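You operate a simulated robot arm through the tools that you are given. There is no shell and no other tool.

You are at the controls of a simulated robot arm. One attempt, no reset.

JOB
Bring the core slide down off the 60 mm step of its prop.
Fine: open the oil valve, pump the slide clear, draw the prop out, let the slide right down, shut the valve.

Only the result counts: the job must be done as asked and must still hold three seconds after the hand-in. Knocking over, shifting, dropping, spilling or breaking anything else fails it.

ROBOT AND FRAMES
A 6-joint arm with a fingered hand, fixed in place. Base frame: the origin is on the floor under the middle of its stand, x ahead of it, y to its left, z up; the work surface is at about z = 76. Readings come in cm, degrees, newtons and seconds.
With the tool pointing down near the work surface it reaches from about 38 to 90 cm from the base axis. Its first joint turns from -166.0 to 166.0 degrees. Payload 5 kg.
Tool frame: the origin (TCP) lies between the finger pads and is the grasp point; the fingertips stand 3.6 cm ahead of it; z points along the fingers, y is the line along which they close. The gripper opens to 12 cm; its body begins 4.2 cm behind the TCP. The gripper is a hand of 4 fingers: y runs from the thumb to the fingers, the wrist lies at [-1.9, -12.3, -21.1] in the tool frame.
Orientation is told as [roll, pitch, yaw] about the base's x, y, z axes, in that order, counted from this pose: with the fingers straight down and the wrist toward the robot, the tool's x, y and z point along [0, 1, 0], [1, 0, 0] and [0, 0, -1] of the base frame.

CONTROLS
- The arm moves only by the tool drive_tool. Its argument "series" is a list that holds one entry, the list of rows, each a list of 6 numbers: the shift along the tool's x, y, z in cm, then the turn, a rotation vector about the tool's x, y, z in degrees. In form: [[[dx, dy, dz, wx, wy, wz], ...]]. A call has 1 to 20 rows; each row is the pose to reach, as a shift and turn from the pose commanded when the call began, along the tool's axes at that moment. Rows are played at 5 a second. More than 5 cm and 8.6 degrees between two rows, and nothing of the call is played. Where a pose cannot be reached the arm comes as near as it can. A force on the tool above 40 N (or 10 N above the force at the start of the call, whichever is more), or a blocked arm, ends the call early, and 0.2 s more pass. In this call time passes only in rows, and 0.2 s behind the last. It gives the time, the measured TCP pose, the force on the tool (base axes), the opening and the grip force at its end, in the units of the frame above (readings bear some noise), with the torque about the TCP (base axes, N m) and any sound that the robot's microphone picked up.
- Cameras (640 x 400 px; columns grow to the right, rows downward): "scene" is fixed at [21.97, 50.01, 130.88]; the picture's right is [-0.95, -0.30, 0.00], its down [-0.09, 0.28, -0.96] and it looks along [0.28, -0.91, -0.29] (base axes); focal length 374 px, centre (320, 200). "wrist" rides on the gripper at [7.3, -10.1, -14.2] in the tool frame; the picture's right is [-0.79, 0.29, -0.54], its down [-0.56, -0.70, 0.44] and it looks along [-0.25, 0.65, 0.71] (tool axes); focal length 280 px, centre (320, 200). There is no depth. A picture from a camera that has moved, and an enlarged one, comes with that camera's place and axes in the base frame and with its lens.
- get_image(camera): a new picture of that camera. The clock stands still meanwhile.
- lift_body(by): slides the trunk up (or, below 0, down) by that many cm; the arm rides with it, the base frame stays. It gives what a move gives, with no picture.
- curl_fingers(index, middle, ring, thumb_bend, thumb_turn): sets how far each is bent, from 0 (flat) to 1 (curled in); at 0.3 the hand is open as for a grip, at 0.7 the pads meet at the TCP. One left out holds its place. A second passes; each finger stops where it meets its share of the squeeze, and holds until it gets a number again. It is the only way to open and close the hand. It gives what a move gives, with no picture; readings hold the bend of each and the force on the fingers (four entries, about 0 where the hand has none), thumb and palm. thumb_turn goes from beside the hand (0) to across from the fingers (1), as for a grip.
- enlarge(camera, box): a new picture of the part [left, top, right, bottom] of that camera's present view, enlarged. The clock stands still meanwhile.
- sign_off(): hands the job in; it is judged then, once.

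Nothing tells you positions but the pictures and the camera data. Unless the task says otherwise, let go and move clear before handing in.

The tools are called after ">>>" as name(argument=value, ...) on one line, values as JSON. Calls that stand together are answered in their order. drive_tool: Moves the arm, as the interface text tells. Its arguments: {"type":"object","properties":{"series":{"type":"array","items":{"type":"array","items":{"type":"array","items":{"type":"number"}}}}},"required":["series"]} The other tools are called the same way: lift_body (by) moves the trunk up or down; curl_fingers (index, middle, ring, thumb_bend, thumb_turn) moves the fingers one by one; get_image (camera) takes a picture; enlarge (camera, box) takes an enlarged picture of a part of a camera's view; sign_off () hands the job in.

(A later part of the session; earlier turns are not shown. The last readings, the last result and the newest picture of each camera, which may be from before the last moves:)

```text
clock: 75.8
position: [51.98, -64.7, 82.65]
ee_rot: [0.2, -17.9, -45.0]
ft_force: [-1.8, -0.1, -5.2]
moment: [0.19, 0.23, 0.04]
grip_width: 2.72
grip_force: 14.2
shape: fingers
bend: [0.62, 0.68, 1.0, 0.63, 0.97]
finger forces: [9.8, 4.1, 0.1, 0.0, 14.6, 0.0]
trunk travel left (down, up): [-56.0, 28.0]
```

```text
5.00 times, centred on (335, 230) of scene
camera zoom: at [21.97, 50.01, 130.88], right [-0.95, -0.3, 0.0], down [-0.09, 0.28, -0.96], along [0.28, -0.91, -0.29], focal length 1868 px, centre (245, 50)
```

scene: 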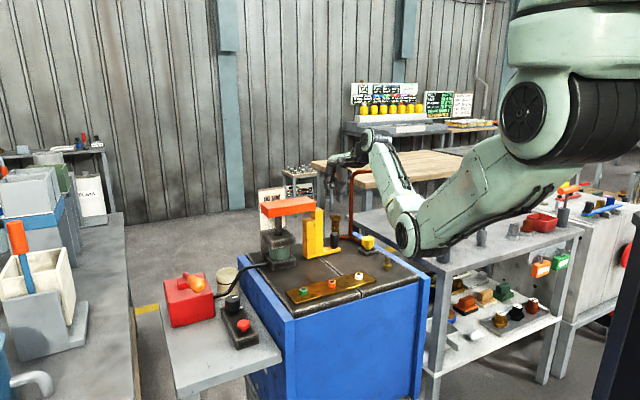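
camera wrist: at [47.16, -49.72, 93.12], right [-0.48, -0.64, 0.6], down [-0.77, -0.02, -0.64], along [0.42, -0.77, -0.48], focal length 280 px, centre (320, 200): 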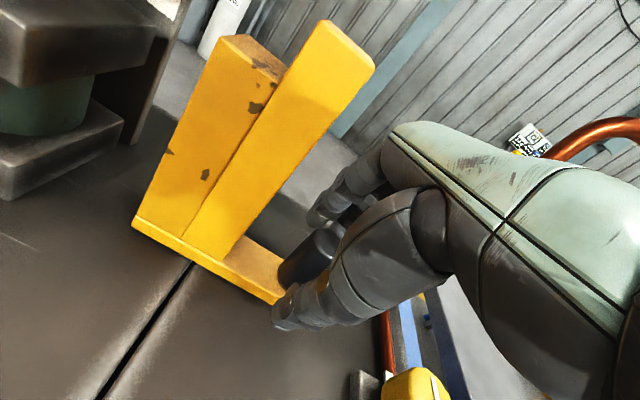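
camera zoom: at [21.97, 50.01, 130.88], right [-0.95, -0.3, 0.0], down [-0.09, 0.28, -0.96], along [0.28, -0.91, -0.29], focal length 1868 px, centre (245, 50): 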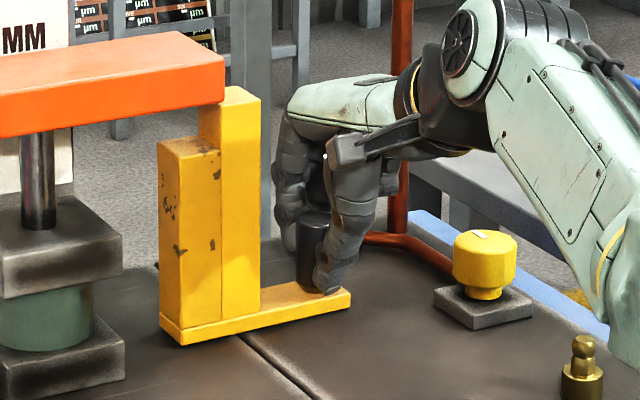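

A good balanced grip. I'll pull the prop straight along its length in small steps, 2 cm first.

>>> drive_tool(series=[[[-0.4, 0, 0, 0, 0, 0], [-0.8, 0, 0, 0, 0, 0], [-1.2, 0, 0, 0, 0, 0], [-1.6, 0, 0, 0, 0, 0], [-2, 0, 0, 0, 0, 0]]])

>>> enlarge(camera="scene", box=[290, 190, 380, 270])

>>> get_image(camera="wrist")

```text
clock: 77.0
position: [50.51, -66.01, 82.67]
ee_rot: [0.2, -18.0, -45.1]
ft_force: [1.5, 0.4, -5.9]
moment: [0.21, 0.2, 0.1]
grip_width: 2.72
grip_force: 13.8
shape: fingers
bend: [0.62, 0.71, 1.0, 0.63, 0.97]
finger forces: [10.7, 3.8, 0.0, 0.0, 13.1, 0.1]
trunk travel left (down, up): [-56.0, 28.0]
```

```text
5.00 times, centred on (335, 230) of scene
camera zoom: at [21.97, 50.01, 130.88], right [-0.95, -0.3, 0.0], down [-0.09, 0.28, -0.96], along [0.28, -0.91, -0.29], focal length 1868 px, centre (245, 50)
```

zoom: 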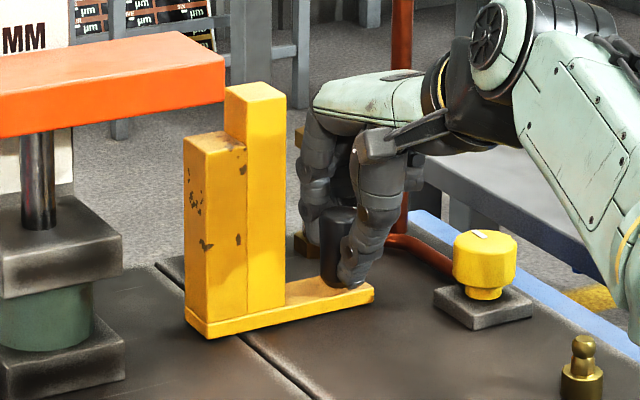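

```text
taken
camera wrist: at [45.75, -51.13, 93.08], right [-0.48, -0.64, 0.6], down [-0.77, -0.02, -0.64], along [0.42, -0.77, -0.48], focal length 280 px, centre (320, 200)
```

wrist: 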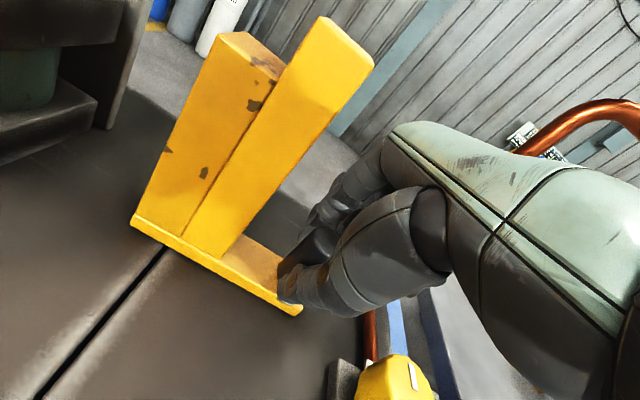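

The prop's inner end is now just past the plate's end. I'll pull another 2.2 cm for margin; the yellow tap is still about 4.5 cm away.

>>> drive_tool(series=[[[-0.4, 0, 0, 0, 0, 0], [-0.8, 0, 0, 0, 0, 0], [-1.2, 0, 0, 0, 0, 0], [-1.7, 0, 0, 0, 0, 0], [-2.2, 0, 0, 0, 0, 0]]])

>>> enlarge(camera="scene", box=[280, 180, 380, 270])

>>> get_image(camera="wrist")

```text
clock: 78.2
position: [49.28, -67.37, 82.64]
ee_rot: [0.3, -18.0, -44.8]
ft_force: [8.1, 11.4, -3.9]
moment: [0.41, -0.1, 0.19]
grip_width: 2.78
grip_force: 12.8
shape: fingers
bend: [0.62, 0.72, 1.0, 0.63, 0.96]
finger forces: [11.3, 0.6, 0.0, 0.0, 13.6, 0.0]
trunk travel left (down, up): [-56.0, 28.0]
```

```text
4.44 times, centred on (330, 225) of scene
camera zoom: at [21.97, 50.01, 130.88], right [-0.95, -0.3, 0.0], down [-0.09, 0.28, -0.96], along [0.28, -0.91, -0.29], focal length 1660 px, centre (276, 89)
```

zoom: 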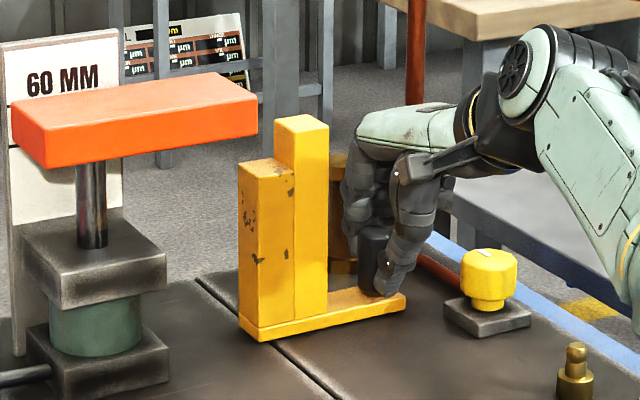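

```text
taken
camera wrist: at [44.46, -52.44, 93.11], right [-0.48, -0.64, 0.6], down [-0.77, -0.02, -0.64], along [0.42, -0.77, -0.48], focal length 280 px, centre (320, 200)
```

wrist: 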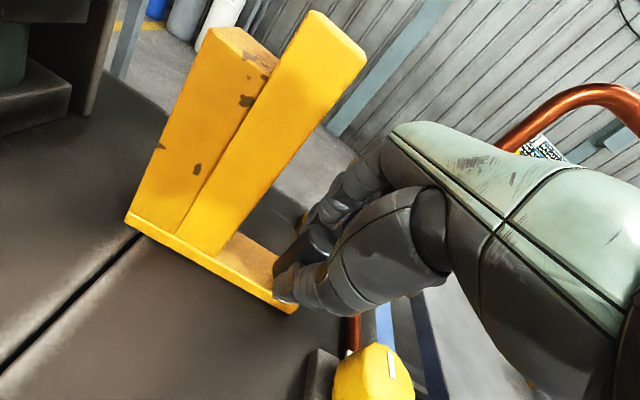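

The prop is now clear of the plate by nearly 2 cm, and the pull resistance rose to about 14 N, so it has met a limit. I'll relax the pull by 0.3 cm and open the grip gently.

>>> drive_tool(series=[[[0.2, 0, 0, 0, 0, 0], [0.35, 0, 0, 0, 0, 0]]])

>>> curl_fingers(index=0.52, middle=0.52, thumb_bend=0.5)

>>> enlarge(camera="scene", box=[280, 180, 380, 270])

>>> get_image(camera="wrist")

```text
clock: 78.8
position: [49.34, -67.37, 82.64]
ee_rot: [0.2, -18.0, -45.0]
ft_force: [4.7, 9.7, -3.6]
moment: [0.39, 0.04, 0.17]
grip_width: 2.77
grip_force: 12.7
shape: fingers
bend: [0.62, 0.72, 1.0, 0.63, 0.96]
finger forces: [10.4, 0.9, 0.0, 0.0, 14.0, 0.0]
trunk travel left (down, up): [-56.0, 28.0]
```

```text
clock: 79.8
position: [49.35, -67.38, 82.78]
ee_rot: [0.2, -18.0, -45.0]
ft_force: [-0.5, -0.4, 0.9]
moment: [0.02, 0.01, 0.01]
grip_width: 6.1
grip_force: 0.0
shape: fingers
bend: [0.52, 0.52, 1.0, 0.5, 0.97]
finger forces: [0.0, 0.0, 0.1, 0.1, 0.0, 0.0]
trunk travel left (down, up): [-56.0, 28.0]
```

```text
4.44 times, centred on (330, 225) of scene
camera zoom: at [21.97, 50.01, 130.88], right [-0.95, -0.3, 0.0], down [-0.09, 0.28, -0.96], along [0.28, -0.91, -0.29], focal length 1660 px, centre (276, 89)
```

zoom: 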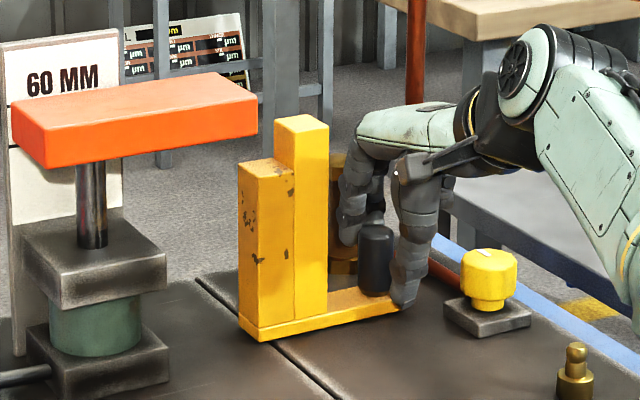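

```text
taken
camera wrist: at [44.5, -52.45, 93.14], right [-0.48, -0.64, 0.6], down [-0.77, -0.02, -0.64], along [0.42, -0.77, -0.48], focal length 280 px, centre (320, 200)
```

wrist: 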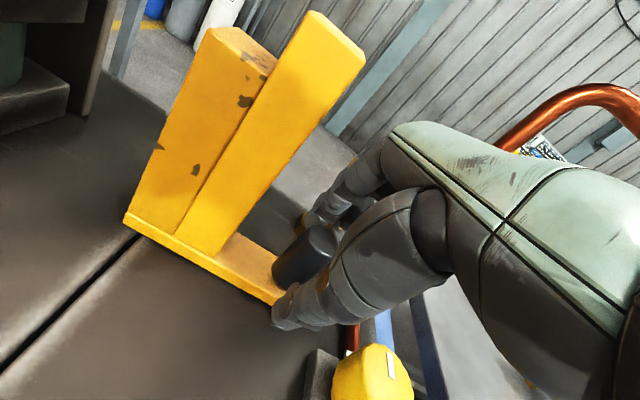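

Released cleanly; the prop stands upright, clear of the slide. I'll rise straight off the handle and back toward the robot, then verify the gap from above.

>>> drive_tool(series=[[[0, 0.59, -1.91, 0, 0, 0], [0, 1.19, -3.82, 0, 0, 0], [0, 1.78, -5.73, 0, 0, 0], [0, 1.57, -8.41, 0, 0, 0], [0, 0.88, -11.25, 0, 0, 0], [0, -0.29, -14.2, 0, 0, 0], [0, -1.46, -17.2, 0, 0, 0]]])

>>> get_image(camera="wrist")

>>> get_image(camera="scene")

>>> enlarge(camera="scene", box=[250, 180, 390, 280])

```text
clock: 81.4
position: [44.41, -62.33, 98.47]
ee_rot: [0.3, -18.1, -45.0]
ft_force: [-0.4, 0.1, 0.6]
moment: [0.02, 0.0, 0.01]
grip_width: 6.1
grip_force: 0.0
shape: fingers
bend: [0.52, 0.52, 1.0, 0.5, 0.97]
finger forces: [0.0, 0.0, 0.1, 0.1, 0.0, 0.1]
trunk travel left (down, up): [-56.0, 28.0]
```

```text
taken
camera wrist: at [39.58, -47.51, 108.97], right [-0.48, -0.64, 0.6], down [-0.77, -0.02, -0.64], along [0.42, -0.77, -0.48], focal length 280 px, centre (320, 200)
```

wrist: 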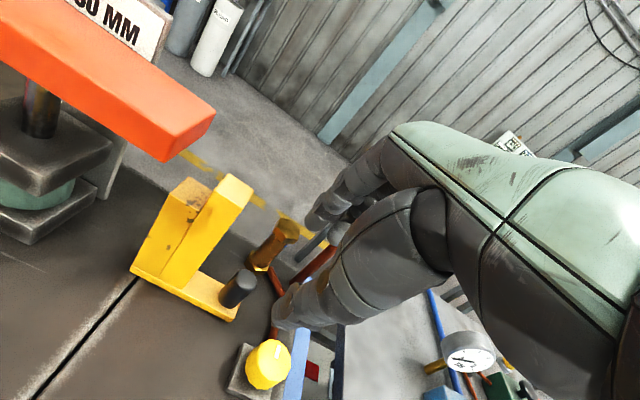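

```text
taken
```

scene: 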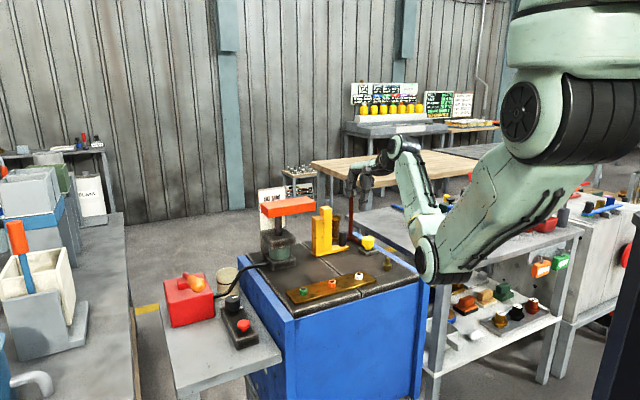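

```text
4.00 times, centred on (320, 230) of scene
camera zoom: at [21.97, 50.01, 130.88], right [-0.95, -0.3, 0.0], down [-0.09, 0.28, -0.96], along [0.28, -0.91, -0.29], focal length 1494 px, centre (320, 80)
```

zoom: 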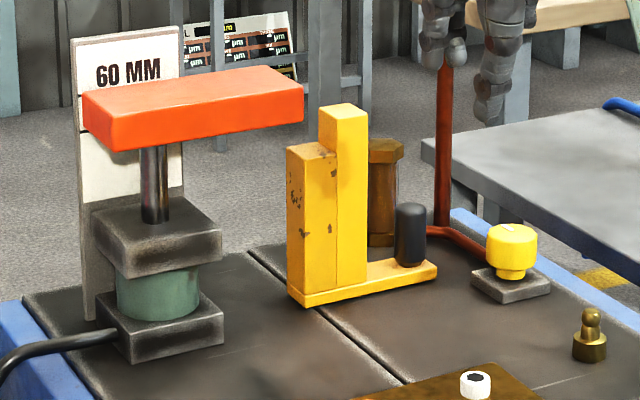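

Now I have a clear overview: prop outside, pillar and tap untouched. I'll check the horizontal gap between plate end and prop before lowering.

>>> enlarge(camera="wrist", box=[100, 80, 300, 330])

>>> enlarge(camera="scene", box=[290, 190, 350, 250])

```text
1.60 times, centred on (200, 205) of wrist
camera zoom: at [39.58, -47.51, 108.97], right [-0.48, -0.64, 0.6], down [-0.77, -0.02, -0.64], along [0.42, -0.77, -0.48], focal length 449 px, centre (512, 192)
```

zoom: 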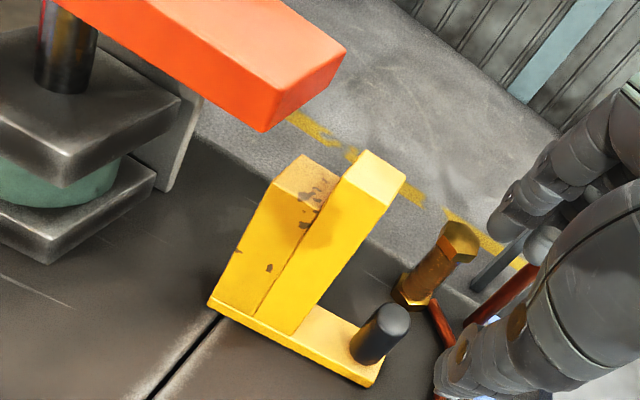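

```text
6.67 times, centred on (320, 220) of scene
camera zoom: at [21.97, 50.01, 130.88], right [-0.95, -0.3, 0.0], down [-0.09, 0.28, -0.96], along [0.28, -0.91, -0.29], focal length 2491 px, centre (320, 67)
```

zoom: 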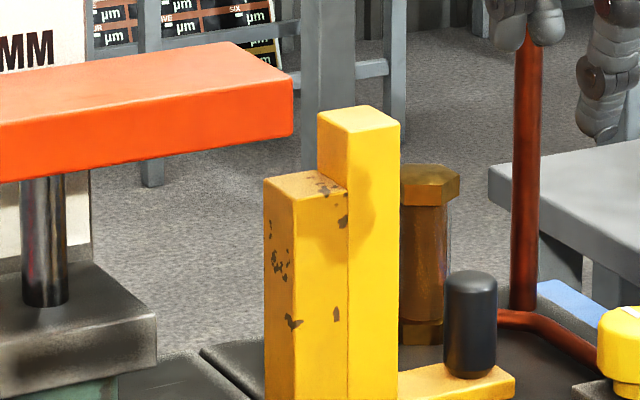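

The prop stands clear of the plate in plan by at least 1 cm and is at the end of its travel. Next is lowering the slide with the red button on the valve box at about [66,-24.5,71.3]. First I'll level the hand and rise.

>>> drive_tool(series=[[[0, 0.12, -2.1, 4.5, 0, 0], [0, 0.24, -4.2, 9, 0, 0], [0, 0.36, -6.2, 13.5, 0, 0], [0, 0.47, -8.2, 18, 0, 0]]])

>>> curl_fingers(index=0.68, middle=0.68, ring=0.68, thumb_bend=0.68)

```text
clock: 82.4
position: [42.94, -61.04, 106.56]
ee_rot: [0.2, 0.2, -45.0]
ft_force: [1.1, -0.3, -0.6]
moment: [-0.02, 0.02, -0.02]
grip_width: 6.09
grip_force: 0.1
shape: fingers
bend: [0.52, 0.52, 1.0, 0.5, 0.97]
finger forces: [0.0, 0.0, 0.1, 0.0, 0.1, 0.1]
trunk travel left (down, up): [-56.0, 28.0]
```

```text
clock: 83.4
position: [42.83, -61.13, 106.63]
ee_rot: [0.1, 0.1, -44.9]
ft_force: [0.2, -0.5, -0.7]
moment: [0.02, 0.0, -0.01]
grip_width: 1.16
grip_force: 0.0
shape: fingers
bend: [0.68, 0.68, 0.68, 0.68, 0.97]
finger forces: [0.0, 0.0, 0.0, 0.1, 0.0, 0.1]
trunk travel left (down, up): [-56.0, 28.0]
```

I'll carry the closed hand across at z=106, in front of the slide, to above the red button.

>>> drive_tool(series=[[[4, -0.9, 0, 0, 0, -2.5], [8, -1.8, 0, 0, 0, -5], [12.3, -2.7, 0, 0, 0, -7.5], [16.6, -3.7, 0, 0, 0, -10], [20.9, -4.7, 0, 0, 0, -12.5], [25.2, -5.6, 0, 0, 0, -15], [29.5, -6.6, 0, 0, 0, -17.5], [33.8, -7.6, 2, 0, 0, -20], [38.1, -8.5, 5, 0, 0, -22.5], [42.3, -9.5, 8, 0, 0, -25]]])

>>> get_image(camera="wrist")

>>> get_image(camera="scene")

```text
refused: row 9 steps farther than a row can; nothing moved
```

```text
taken
camera wrist: at [40.86, -48.98, 120.84], right [-0.35, -0.76, 0.54], down [-0.89, 0.1, -0.45], along [0.29, -0.64, -0.72], focal length 280 px, centre (320, 200)
```

wrist: 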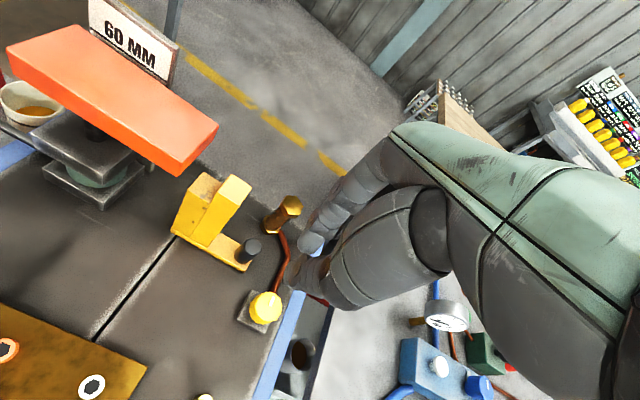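

```text
taken
```

scene: 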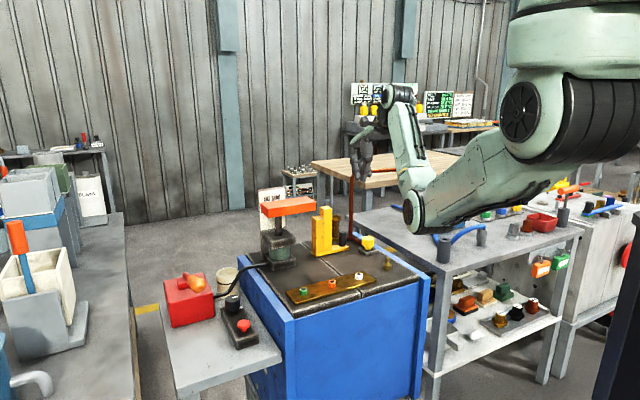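

One step was too long, so nothing moved. I'll resend it with shorter steps.

>>> drive_tool(series=[[[4, -0.9, 0, 0, 0, -2.5], [8, -1.8, 0, 0, 0, -5], [12, -2.7, 0, 0, 0, -7.5], [16, -3.6, 0, 0, 0, -10], [20, -4.5, 0, 0, 0, -12.5], [24, -5.4, 0, 0, 0, -15], [28, -6.3, 0, 0, 0, -17.5], [32, -7.2, 0, 0, 0, -20], [36, -8.1, 0, 0, 0, -22.5], [39.5, -8.9, 2, 0, 0, -25], [42.3, -9.5, 5, 0, 0, -25], [42.3, -9.5, 9, 0, 0, -25]]])

>>> get_image(camera="wrist")

>>> get_image(camera="scene")

```text
clock: 86.0
position: [66.14, -24.66, 97.71]
ee_rot: [0.2, -0.2, -19.8]
ft_force: [0.3, 0.4, -0.2]
moment: [-0.02, 0.01, 0.05]
grip_width: 1.15
grip_force: 0.1
shape: fingers
bend: [0.68, 0.68, 0.68, 0.68, 0.98]
finger forces: [0.0, 0.1, 0.0, 0.0, 0.0, 0.0]
trunk travel left (down, up): [-56.0, 28.0]
```

```text
taken
camera wrist: at [59.11, -14.44, 111.85], right [0.0, -0.84, 0.54], down [-0.85, -0.29, -0.45], along [0.53, -0.46, -0.71], focal length 280 px, centre (320, 200)
```

wrist: 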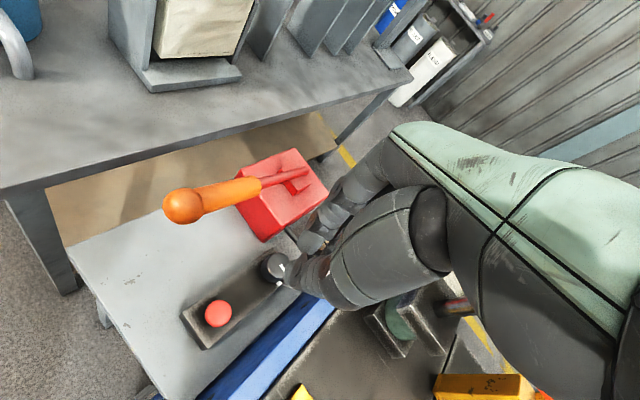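

```text
taken
```

scene: 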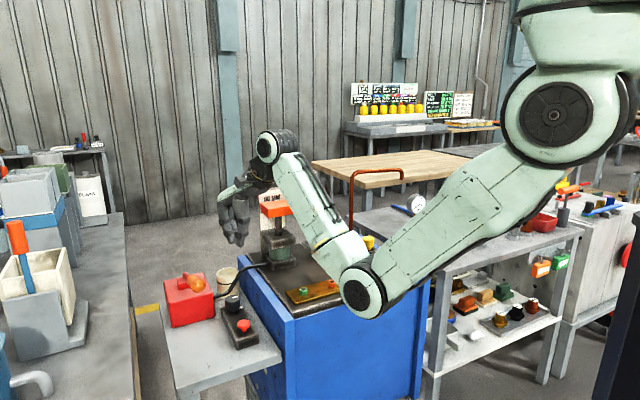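

The closed fingertips are right above the red button. I'll lower to just above it and check the alignment.

>>> drive_tool(series=[[[0, 0, 4, 0, 0, 0], [0, 0, 8, 0, 0, 0], [0, 0, 12, 0, 0, 0], [0, 0, 15.5, 0, 0, 0], [0, 0, 18.5, 0, 0, 0]]])

>>> get_image(camera="wrist")

>>> enlarge(camera="scene", box=[180, 240, 300, 360])

```text
clock: 87.2
position: [66.26, -24.48, 79.45]
ee_rot: [0.2, -0.2, -19.9]
ft_force: [-0.1, 0.0, -0.2]
moment: [0.01, 0.01, 0.02]
grip_width: 1.14
grip_force: 0.1
shape: fingers
bend: [0.68, 0.68, 0.68, 0.68, 0.98]
finger forces: [0.0, 0.0, 0.1, 0.0, 0.0, 0.1]
trunk travel left (down, up): [-56.0, 28.0]
```

```text
taken
camera wrist: at [59.19, -14.37, 93.56], right [0.0, -0.84, 0.54], down [-0.85, -0.29, -0.45], along [0.53, -0.46, -0.71], focal length 280 px, centre (320, 200)
```

wrist: 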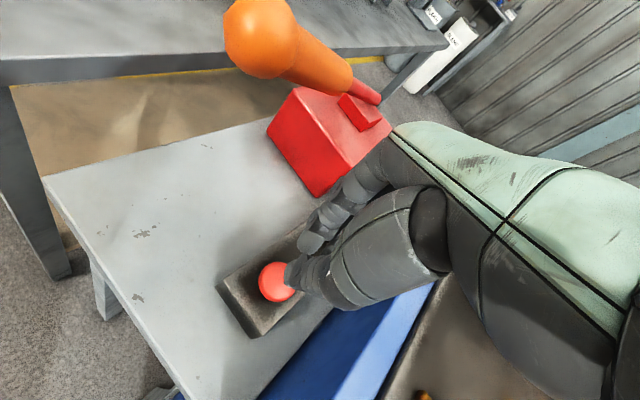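

```text
3.33 times, centred on (240, 300) of scene
camera zoom: at [21.97, 50.01, 130.88], right [-0.95, -0.3, 0.0], down [-0.09, 0.28, -0.96], along [0.28, -0.91, -0.29], focal length 1245 px, centre (587, -133)
```

zoom: 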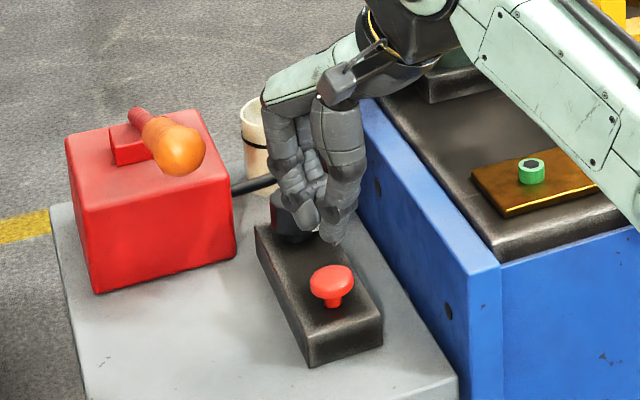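

The tips straddle the button's centre a little, so I'll close the fingers fully to make one solid tip, then check again.

>>> curl_fingers(index=0.73, middle=0.73, ring=0.73, thumb_bend=0.71)

>>> enlarge(camera="scene", box=[200, 260, 270, 340])

>>> enlarge(camera="wrist", box=[210, 170, 390, 340])

```text
clock: 88.2
position: [66.36, -24.49, 79.38]
ee_rot: [0.3, -0.1, -19.9]
ft_force: [0.0, -0.5, -0.6]
moment: [0.01, -0.03, 0.02]
grip_width: 0.11
grip_force: 0.0
shape: fingers
bend: [0.72, 0.73, 0.73, 0.7, 0.97]
finger forces: [0.0, 0.1, 0.1, 0.0, 0.0, 0.0]
trunk travel left (down, up): [-56.0, 28.0]
```

```text
5.00 times, centred on (235, 300) of scene
camera zoom: at [21.97, 50.01, 130.88], right [-0.95, -0.3, 0.0], down [-0.09, 0.28, -0.96], along [0.28, -0.91, -0.29], focal length 1868 px, centre (745, -300)
```

zoom: 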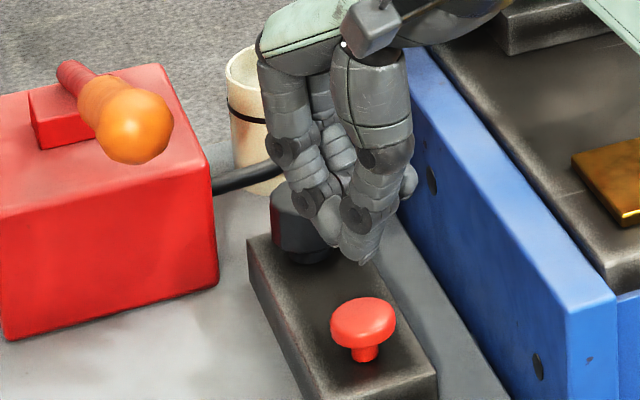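

```text
2.35 times, centred on (300, 255) of wrist
camera zoom: at [59.18, -14.37, 93.6], right [0.0, -0.84, 0.54], down [-0.85, -0.29, -0.45], along [0.53, -0.46, -0.71], focal length 660 px, centre (367, 71)
```

zoom: 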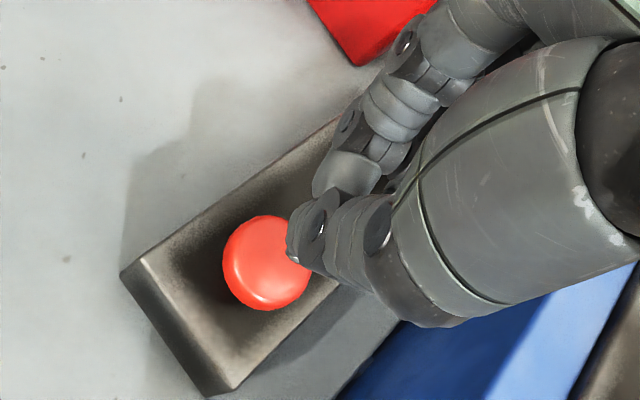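

The thumb tip is the lowest point, at about [65,-23.5,75.3], so I'll shift the hand to bring the thumb tip over the button's centre, and lower to just above it.

>>> drive_tool(series=[[[-0.6, 1.35, 0, 0, 0, 0], [-0.6, 1.35, 1.5, 0, 0, 0], [-0.6, 1.35, 3, 0, 0, 0]]])

>>> enlarge(camera="scene", box=[200, 260, 270, 340])

>>> enlarge(camera="wrist", box=[210, 170, 390, 340])

```text
clock: 89.0
position: [67.38, -25.42, 76.27]
ee_rot: [0.2, -0.1, -19.9]
ft_force: [0.1, -0.7, 0.1]
moment: [-0.02, -0.02, -0.03]
grip_width: 0.11
grip_force: 0.1
shape: fingers
bend: [0.72, 0.73, 0.73, 0.7, 0.97]
finger forces: [0.0, 0.1, 0.0, 0.0, 0.0, 0.0]
trunk travel left (down, up): [-56.0, 28.0]
```

```text
5.00 times, centred on (235, 300) of scene
camera zoom: at [21.97, 50.01, 130.88], right [-0.95, -0.3, 0.0], down [-0.09, 0.28, -0.96], along [0.28, -0.91, -0.29], focal length 1868 px, centre (745, -300)
```

zoom: 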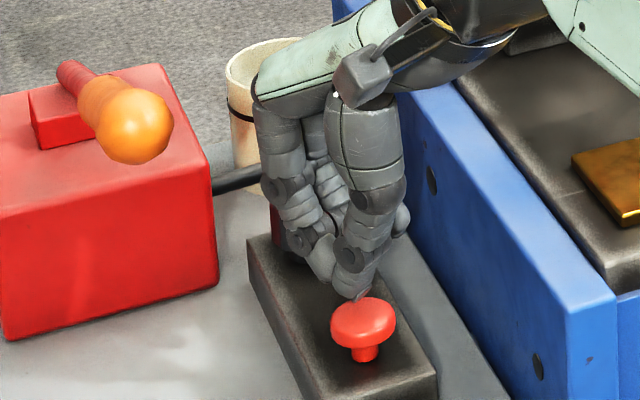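

```text
2.35 times, centred on (300, 255) of wrist
camera zoom: at [60.32, -15.37, 90.49], right [0.0, -0.84, 0.54], down [-0.85, -0.29, -0.45], along [0.53, -0.46, -0.71], focal length 660 px, centre (367, 71)
```

zoom: 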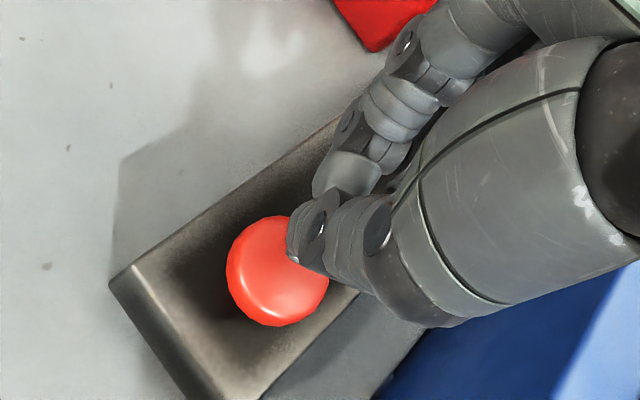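

The thumb tip is centred just over the button. I'll press down gently in small steps.

>>> drive_tool(series=[[[0, 0, 0.5, 0, 0, 0], [0, 0, 0.9, 0, 0, 0], [0, 0, 1.3, 0, 0, 0], [0, 0, 1.6, 0, 0, 0]]])

>>> enlarge(camera="scene", box=[200, 260, 270, 340])

>>> enlarge(camera="scene", box=[250, 180, 350, 280])

```text
clock: 90.0
position: [67.41, -25.45, 74.71]
ee_rot: [0.2, -0.3, -20.0]
ft_force: [-1.2, 0.7, 5.8]
moment: [0.06, 0.05, 0.05]
grip_width: 0.07
grip_force: 4.0
shape: fingers
bend: [0.72, 0.73, 0.73, 0.71, 0.97]
finger forces: [0.0, 0.1, 0.0, 0.0, 8.3, 0.0]
trunk travel left (down, up): [-56.0, 28.0]
```

```text
5.00 times, centred on (235, 300) of scene
camera zoom: at [21.97, 50.01, 130.88], right [-0.95, -0.3, 0.0], down [-0.09, 0.28, -0.96], along [0.28, -0.91, -0.29], focal length 1868 px, centre (745, -300)
```

zoom: 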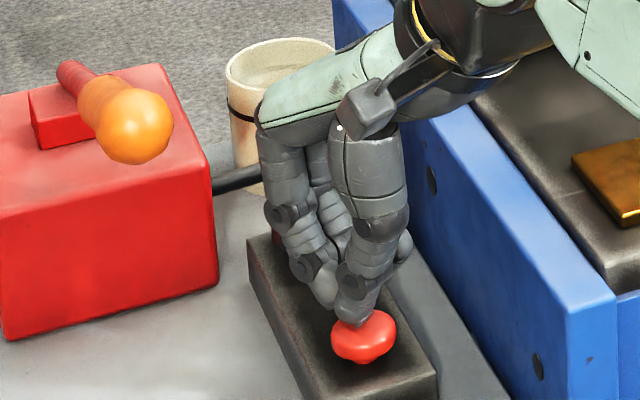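

```text
4.00 times, centred on (300, 230) of scene
camera zoom: at [21.97, 50.01, 130.88], right [-0.95, -0.3, 0.0], down [-0.09, 0.28, -0.96], along [0.28, -0.91, -0.29], focal length 1494 px, centre (400, 80)
```

zoom: 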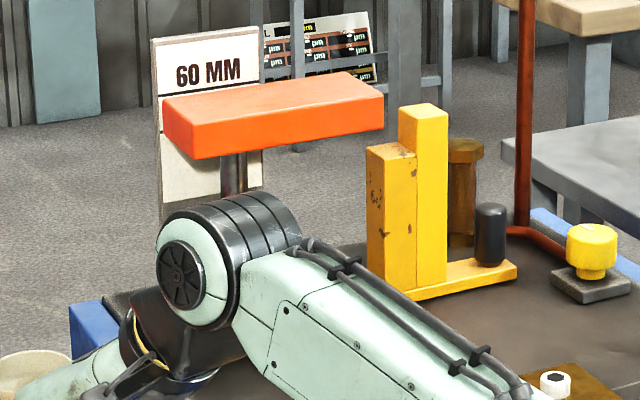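

The button is down about 7 mm with 6 N. I'll hold it pressed for two seconds and see whether the slide sinks.

>>> drive_tool(series=[[[0, 0, 0, 0, 0, 0], [0, 0, 0.1, 0, 0, 0], [0, 0, 0.1, 0, 0, 0], [0, 0, 0.1, 0, 0, 0], [0, 0, 0.1, 0, 0, 0], [0, 0, 0.1, 0, 0, 0], [0, 0, 0.1, 0, 0, 0], [0, 0, 0.1, 0, 0, 0], [0, 0, 0.1, 0, 0, 0], [0, 0, 0.1, 0, 0, 0]]])

>>> enlarge(camera="scene", box=[250, 180, 350, 280])

```text
clock: 92.2
position: [67.13, -25.48, 74.53]
ee_rot: [0.1, -0.2, -19.9]
ft_force: [-0.3, 0.2, 7.5]
moment: [0.08, 0.05, 0.0]
grip_width: 0.04
grip_force: 5.4
shape: fingers
bend: [0.72, 0.73, 0.73, 0.71, 0.97]
finger forces: [0.0, 0.0, 0.1, 0.1, 10.6, 0.0]
trunk travel left (down, up): [-56.0, 28.0]
```

```text
4.00 times, centred on (300, 230) of scene
camera zoom: at [21.97, 50.01, 130.88], right [-0.95, -0.3, 0.0], down [-0.09, 0.28, -0.96], along [0.28, -0.91, -0.29], focal length 1494 px, centre (400, 80)
```

zoom: 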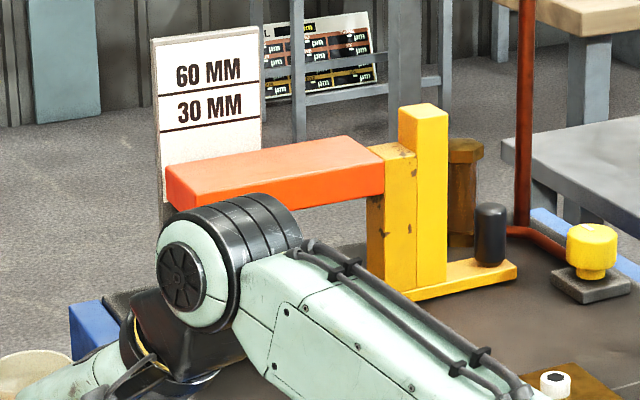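

The slide is sinking steadily past the 30 mm mark, alongside the prop without touching it. I'll keep holding the button.

>>> drive_tool(series=[[[0, 0, 0, 0, 0, 0], [0, 0, 0, 0, 0, 0], [0, 0, 0, 0, 0, 0], [0, 0, 0, 0, 0, 0], [0, 0, 0, 0, 0, 0], [0, 0, 0, 0, 0, 0], [0, 0, 0, 0, 0, 0], [0, 0, 0, 0, 0, 0], [0, 0, 0, 0, 0, 0], [0, 0, 0, 0, 0, 0]]])

>>> enlarge(camera="scene", box=[250, 180, 350, 280])

```text
clock: 94.4
position: [67.18, -25.41, 74.6]
ee_rot: [0.3, -0.3, -19.8]
ft_force: [0.2, 0.5, 7.7]
moment: [0.07, 0.05, 0.0]
grip_width: 0.08
grip_force: 4.5
shape: fingers
bend: [0.72, 0.73, 0.73, 0.71, 0.97]
finger forces: [0.0, 0.1, 0.0, 0.0, 10.6, 0.1]
trunk travel left (down, up): [-56.0, 28.0]
```

```text
4.00 times, centred on (300, 230) of scene
camera zoom: at [21.97, 50.01, 130.88], right [-0.95, -0.3, 0.0], down [-0.09, 0.28, -0.96], along [0.28, -0.91, -0.29], focal length 1494 px, centre (400, 80)
```

zoom: 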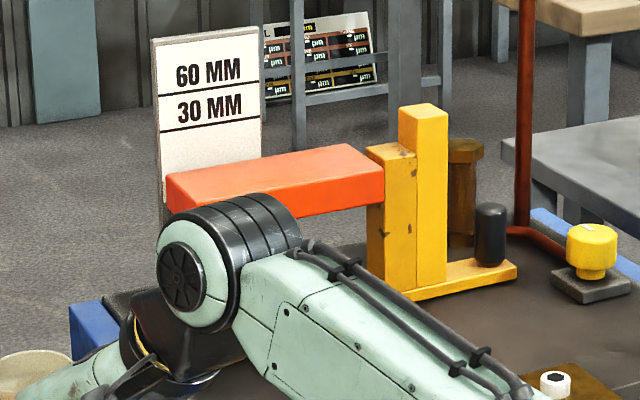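

The slide has dropped about 6 cm in all and is slowing. I'll hold a little longer to see whether it's fully down.

>>> drive_tool(series=[[[0, 0, 0, 0, 0, 0], [0, 0, 0, 0, 0, 0], [0, 0, 0, 0, 0, 0], [0, 0, 0, 0, 0, 0], [0, 0, 0, 0, 0, 0], [0, 0, 0, 0, 0, 0], [0, 0, 0, 0, 0, 0], [0, 0, 0, 0, 0, 0], [0, 0, 0, 0, 0, 0], [0, 0, 0, 0, 0, 0], [0, 0, 0, 0, 0, 0], [0, 0, 0, 0, 0, 0]]])

>>> enlarge(camera="scene", box=[250, 180, 350, 280])

>>> enlarge(camera="scene", box=[280, 200, 340, 250])

```text
clock: 97.0
position: [67.29, -25.47, 74.61]
ee_rot: [0.2, -0.2, -19.9]
ft_force: [1.1, -0.3, 7.9]
moment: [0.06, 0.04, -0.01]
grip_width: 0.04
grip_force: 5.2
shape: fingers
bend: [0.72, 0.73, 0.73, 0.71, 0.97]
finger forces: [0.1, 0.0, 0.1, 0.0, 10.7, 0.1]
trunk travel left (down, up): [-56.0, 28.0]
```

```text
4.00 times, centred on (300, 230) of scene
camera zoom: at [21.97, 50.01, 130.88], right [-0.95, -0.3, 0.0], down [-0.09, 0.28, -0.96], along [0.28, -0.91, -0.29], focal length 1494 px, centre (400, 80)
```

zoom: 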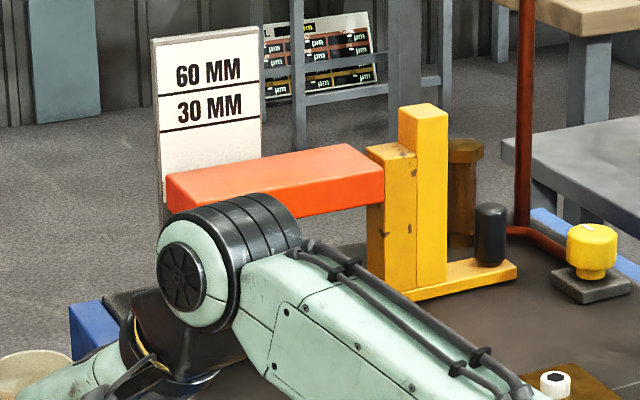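

```text
8.00 times, centred on (310, 225) of scene
camera zoom: at [21.97, 50.01, 130.88], right [-0.95, -0.3, 0.0], down [-0.09, 0.28, -0.96], along [0.28, -0.91, -0.29], focal length 2989 px, centre (400, 0)
```

zoom: 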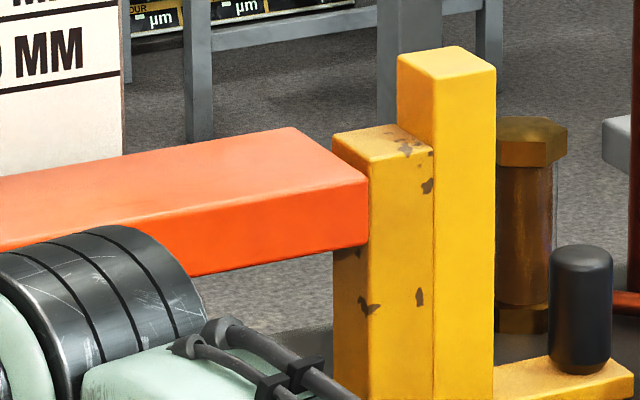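

The slide has stopped, level, about 5.8–5.9 cm below where it sat on the step, which agrees with a full 60 mm drop. I'll lift off the button and check the cylinder with the arm out of the way.

>>> drive_tool(series=[[[0, 0, -1, 0, 0, 0], [0, 0, -3, 0, 0, 0], [0, 0, -6, 0, 0, 0], [0, 0, -10, 0, 0, 0], [0, 0, -14, 0, 0, 0], [0, 0, -18, 0, 0, 0], [0, 0, -22, 0, 0, 0]]])

>>> get_image(camera="scene")

>>> get_image(camera="wrist")

>>> enlarge(camera="scene", box=[200, 180, 360, 340])

```text
clock: 98.6
position: [67.13, -25.68, 96.58]
ee_rot: [0.3, -0.1, -19.9]
ft_force: [-0.6, 0.8, -0.7]
moment: [-0.02, -0.01, -0.01]
grip_width: 0.1
grip_force: 0.1
shape: fingers
bend: [0.73, 0.73, 0.73, 0.7, 0.97]
finger forces: [0.0, 0.0, 0.0, 0.0, 0.0, 0.1]
trunk travel left (down, up): [-56.0, 28.0]
```

```text
taken
```

scene: 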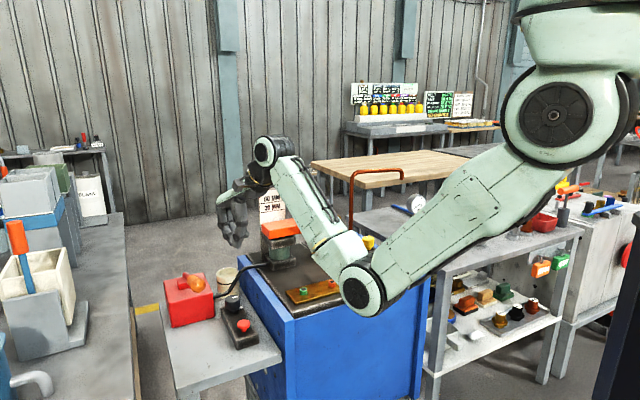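

```text
taken
camera wrist: at [60.18, -15.41, 110.68], right [0.0, -0.84, 0.54], down [-0.85, -0.29, -0.45], along [0.53, -0.46, -0.71], focal length 280 px, centre (320, 200)
```

wrist: 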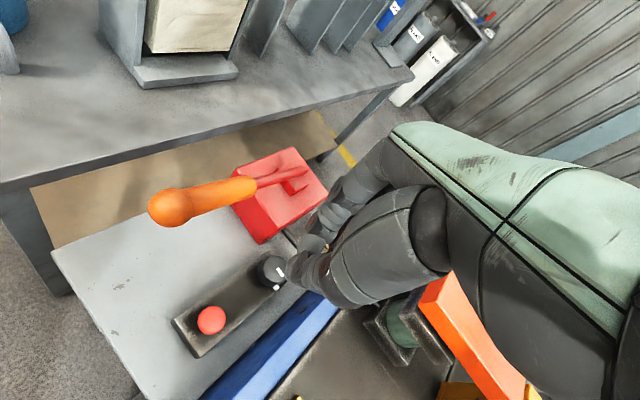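

```text
2.50 times, centred on (280, 260) of scene
camera zoom: at [21.97, 50.01, 130.88], right [-0.95, -0.3, 0.0], down [-0.09, 0.28, -0.96], along [0.28, -0.91, -0.29], focal length 934 px, centre (420, 50)
```

zoom: 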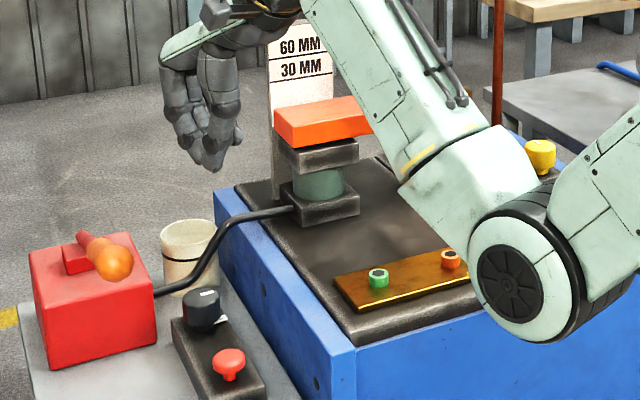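

The slide sits right down on the cylinder block, no rod showing, and the button has popped back up. Now to shut the valve: I'll go back over the black knob with the ring finger tucked, at yaw -72, so I can turn counter-clockwise.

>>> curl_fingers(index=0.47, middle=0.47, ring=1.0, thumb_bend=0.47)

>>> drive_tool(series=[[[-0.5, 1.2, 0, 0, 0, 7.4], [-1.1, 2.4, 0, 0, 0, 14.8], [-1.6, 3.6, 0, 0, 0, 22.2], [-2.2, 4.8, 0, 0, 0, 29.6], [-2.7, 6, 0, 0, 0, 37], [-3.3, 7.2, 0, 0, 0, 44.4], [-3.8, 8.3, 1, 0, 0, 52]]])

>>> get_image(camera="wrist")

>>> enlarge(camera="scene", box=[180, 200, 340, 340])

```text
clock: 99.6
position: [67.19, -25.62, 96.43]
ee_rot: [0.2, -0.1, -19.9]
ft_force: [-0.7, -0.3, -0.6]
moment: [-0.01, -0.02, -0.01]
grip_width: 7.29
grip_force: 0.1
shape: fingers
bend: [0.47, 0.47, 1.0, 0.47, 0.97]
finger forces: [0.0, 0.0, 0.0, 0.0, 0.1, 0.0]
trunk travel left (down, up): [-56.0, 28.0]
```

```text
clock: 101.2
position: [73.89, -31.93, 95.48]
ee_rot: [0.2, 0.0, -71.9]
ft_force: [-0.3, 0.4, -0.5]
moment: [0.02, 0.0, -0.01]
grip_width: 7.28
grip_force: 0.0
shape: fingers
bend: [0.47, 0.47, 1.0, 0.47, 0.97]
finger forces: [0.0, 0.0, 0.0, 0.1, 0.0, 0.1]
trunk travel left (down, up): [-56.0, 28.0]
```

```text
taken
camera wrist: at [77.67, -20.16, 109.71], right [-0.66, -0.52, 0.54], down [-0.75, 0.49, -0.44], along [-0.04, -0.7, -0.72], focal length 280 px, centre (320, 200)
```

wrist: 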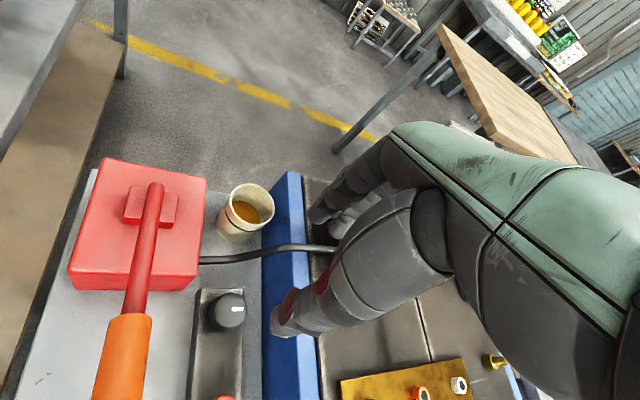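

```text
2.86 times, centred on (260, 270) of scene
camera zoom: at [21.97, 50.01, 130.88], right [-0.95, -0.3, 0.0], down [-0.09, 0.28, -0.96], along [0.28, -0.91, -0.29], focal length 1067 px, centre (491, 0)
```

zoom: 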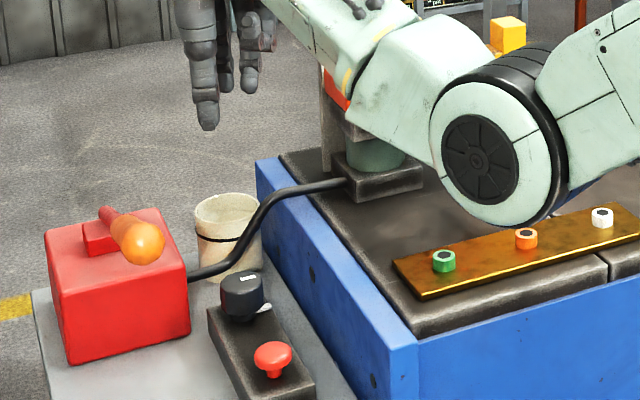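

Well lined up over the knob. I'll descend around it in steps, as before.

>>> drive_tool(series=[[[-0.2, 0, 4, 0, 0, 0], [-0.27, 0, 8, 0, 0, 0], [-0.27, 0, 12, 0, 0, 0], [-0.27, 0, 15, 0, 0, 0], [-0.27, 0, 18, 0, 0, 0], [-0.27, 0, 20, 0, 0, 0], [-0.27, 0, 21.3, 0, 0, 0]]])

>>> get_image(camera="wrist")

>>> enlarge(camera="scene", box=[205, 260, 275, 320])

```text
clock: 102.8
position: [73.51, -31.91, 74.3]
ee_rot: [0.2, 0.2, -71.9]
ft_force: [0.0, 0.7, -0.7]
moment: [0.02, -0.01, 0.0]
grip_width: 7.29
grip_force: 0.1
shape: fingers
bend: [0.47, 0.47, 1.0, 0.47, 0.97]
finger forces: [0.1, 0.1, 0.0, 0.1, 0.0, 0.0]
trunk travel left (down, up): [-56.0, 28.0]
```

```text
taken
camera wrist: at [77.25, -20.14, 88.51], right [-0.66, -0.52, 0.54], down [-0.75, 0.49, -0.44], along [-0.03, -0.7, -0.72], focal length 280 px, centre (320, 200)
```

wrist: 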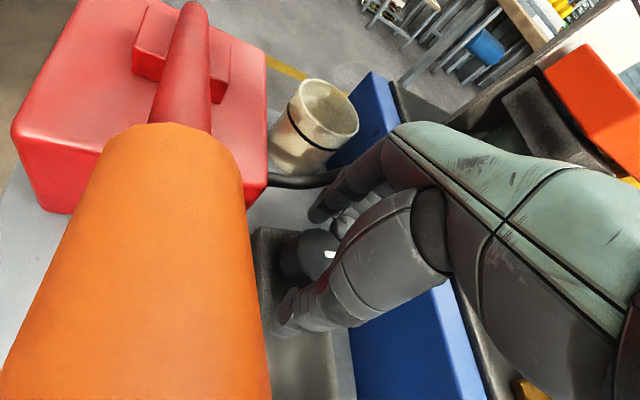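

```text
6.67 times, centred on (240, 290) of scene
camera zoom: at [21.97, 50.01, 130.88], right [-0.95, -0.3, 0.0], down [-0.09, 0.28, -0.96], along [0.28, -0.91, -0.29], focal length 2491 px, centre (853, -400)
```

zoom: 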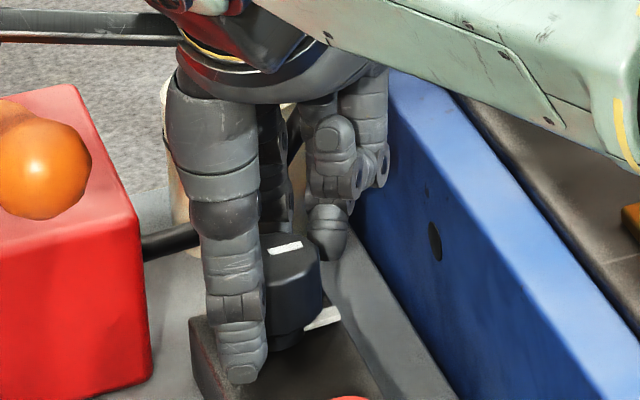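

The knob is between thumb and fingers with no contact. I'll close on it and turn counter-clockwise 60 degrees, watching the torque.

>>> curl_fingers(index=0.75, middle=0.75, thumb_bend=0.75)

>>> drive_tool(series=[[[0, 0, 0, 0, 0, -5], [0, 0, 0, 0, 0, -11], [0, 0, 0, 0, 0, -17], [0, 0, 0, 0, 0, -23], [0, 0, 0, 0, 0, -29], [0, 0, 0, 0, 0, -35], [0, 0, 0, 0, 0, -41], [0, 0, 0, 0, 0, -47]]])

>>> enlarge(camera="scene", box=[205, 260, 275, 320])

>>> enlarge(camera="wrist", box=[230, 170, 380, 310])

```text
clock: 103.8
position: [73.44, -31.99, 74.27]
ee_rot: [0.1, 0.2, -72.0]
ft_force: [0.9, -7.6, -2.4]
moment: [-0.14, -0.01, 0.15]
grip_width: 3.83
grip_force: 18.8
shape: fingers
bend: [0.59, 0.62, 1.0, 0.61, 0.97]
finger forces: [10.4, 10.7, 0.0, 0.0, 15.3, 0.0]
trunk travel left (down, up): [-56.0, 28.0]
```

```text
clock: 105.6
position: [73.5, -32.01, 74.25]
ee_rot: [0.2, 0.0, -24.8]
ft_force: [2.1, -11.1, -4.4]
moment: [-0.25, -0.04, 0.0]
grip_width: 3.77
grip_force: 18.4
shape: fingers
bend: [0.59, 0.63, 1.0, 0.62, 0.96]
finger forces: [9.7, 12.3, 0.0, 0.0, 14.2, 0.0]
trunk travel left (down, up): [-56.0, 28.0]
```

```text
6.67 times, centred on (240, 290) of scene
camera zoom: at [21.97, 50.01, 130.88], right [-0.95, -0.3, 0.0], down [-0.09, 0.28, -0.96], along [0.28, -0.91, -0.29], focal length 2491 px, centre (853, -400)
```

zoom: 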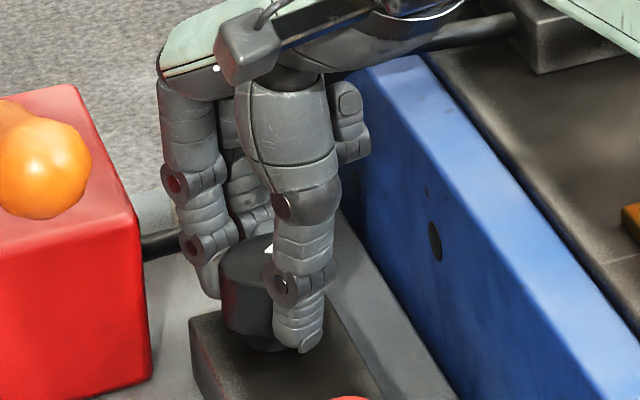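

```text
2.86 times, centred on (305, 240) of wrist
camera zoom: at [67.4, -21.32, 88.47], right [-0.07, -0.84, 0.54], down [-0.87, -0.21, -0.45], along [0.49, -0.5, -0.71], focal length 801 px, centre (363, 86)
```

zoom: 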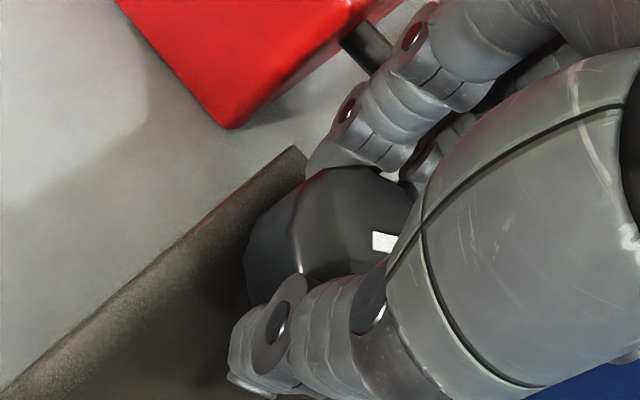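

The knob followed with no resistance; the mark is now at about -83 degrees. I'll continue counter-clockwise toward the shut stop.

>>> drive_tool(series=[[[0, 0, 0, 0, 0, -6], [0, 0, 0, 0, 0, -12], [0, 0, 0, 0, 0, -18], [0, 0, 0, 0, 0, -24]]])

>>> enlarge(camera="scene", box=[215, 280, 255, 315])

>>> enlarge(camera="wrist", box=[230, 170, 380, 310])

```text
clock: 106.6
position: [73.62, -31.95, 74.18]
ee_rot: [0.2, -0.2, -0.8]
ft_force: [8.4, -7.6, -0.6]
moment: [-0.2, -0.17, -0.07]
grip_width: 3.79
grip_force: 18.9
shape: fingers
bend: [0.59, 0.63, 1.0, 0.62, 0.96]
finger forces: [10.2, 12.7, 0.1, 0.1, 14.2, 0.0]
trunk travel left (down, up): [-56.0, 28.0]
```

```text
11.43 times, centred on (235, 298) of scene
camera zoom: at [21.97, 50.01, 130.88], right [-0.95, -0.3, 0.0], down [-0.09, 0.28, -0.96], along [0.28, -0.91, -0.29], focal length 4270 px, centre (1291, -914)
```

zoom: 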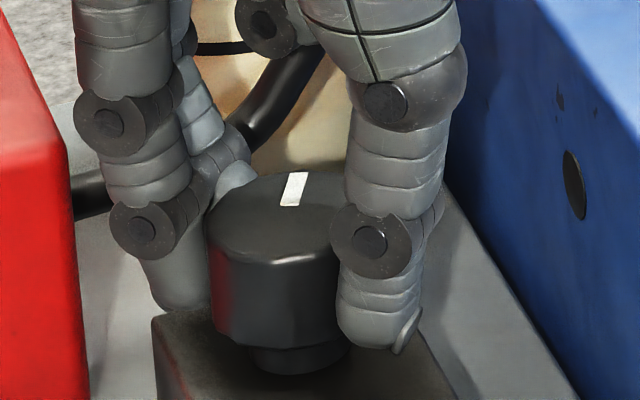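

```text
2.86 times, centred on (305, 240) of wrist
camera zoom: at [63.57, -24.73, 88.43], right [0.27, -0.79, 0.54], down [-0.71, -0.55, -0.45], along [0.65, -0.26, -0.71], focal length 801 px, centre (363, 86)
```

zoom: 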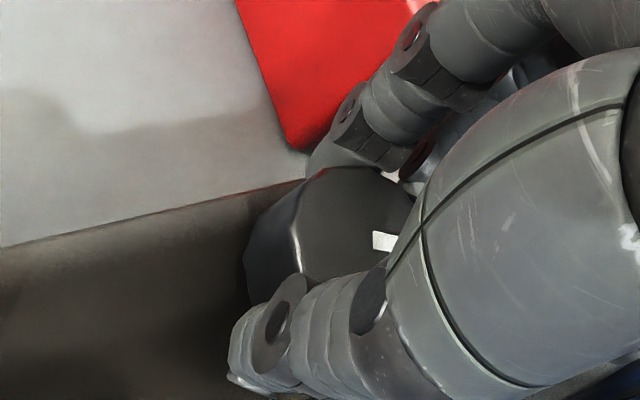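

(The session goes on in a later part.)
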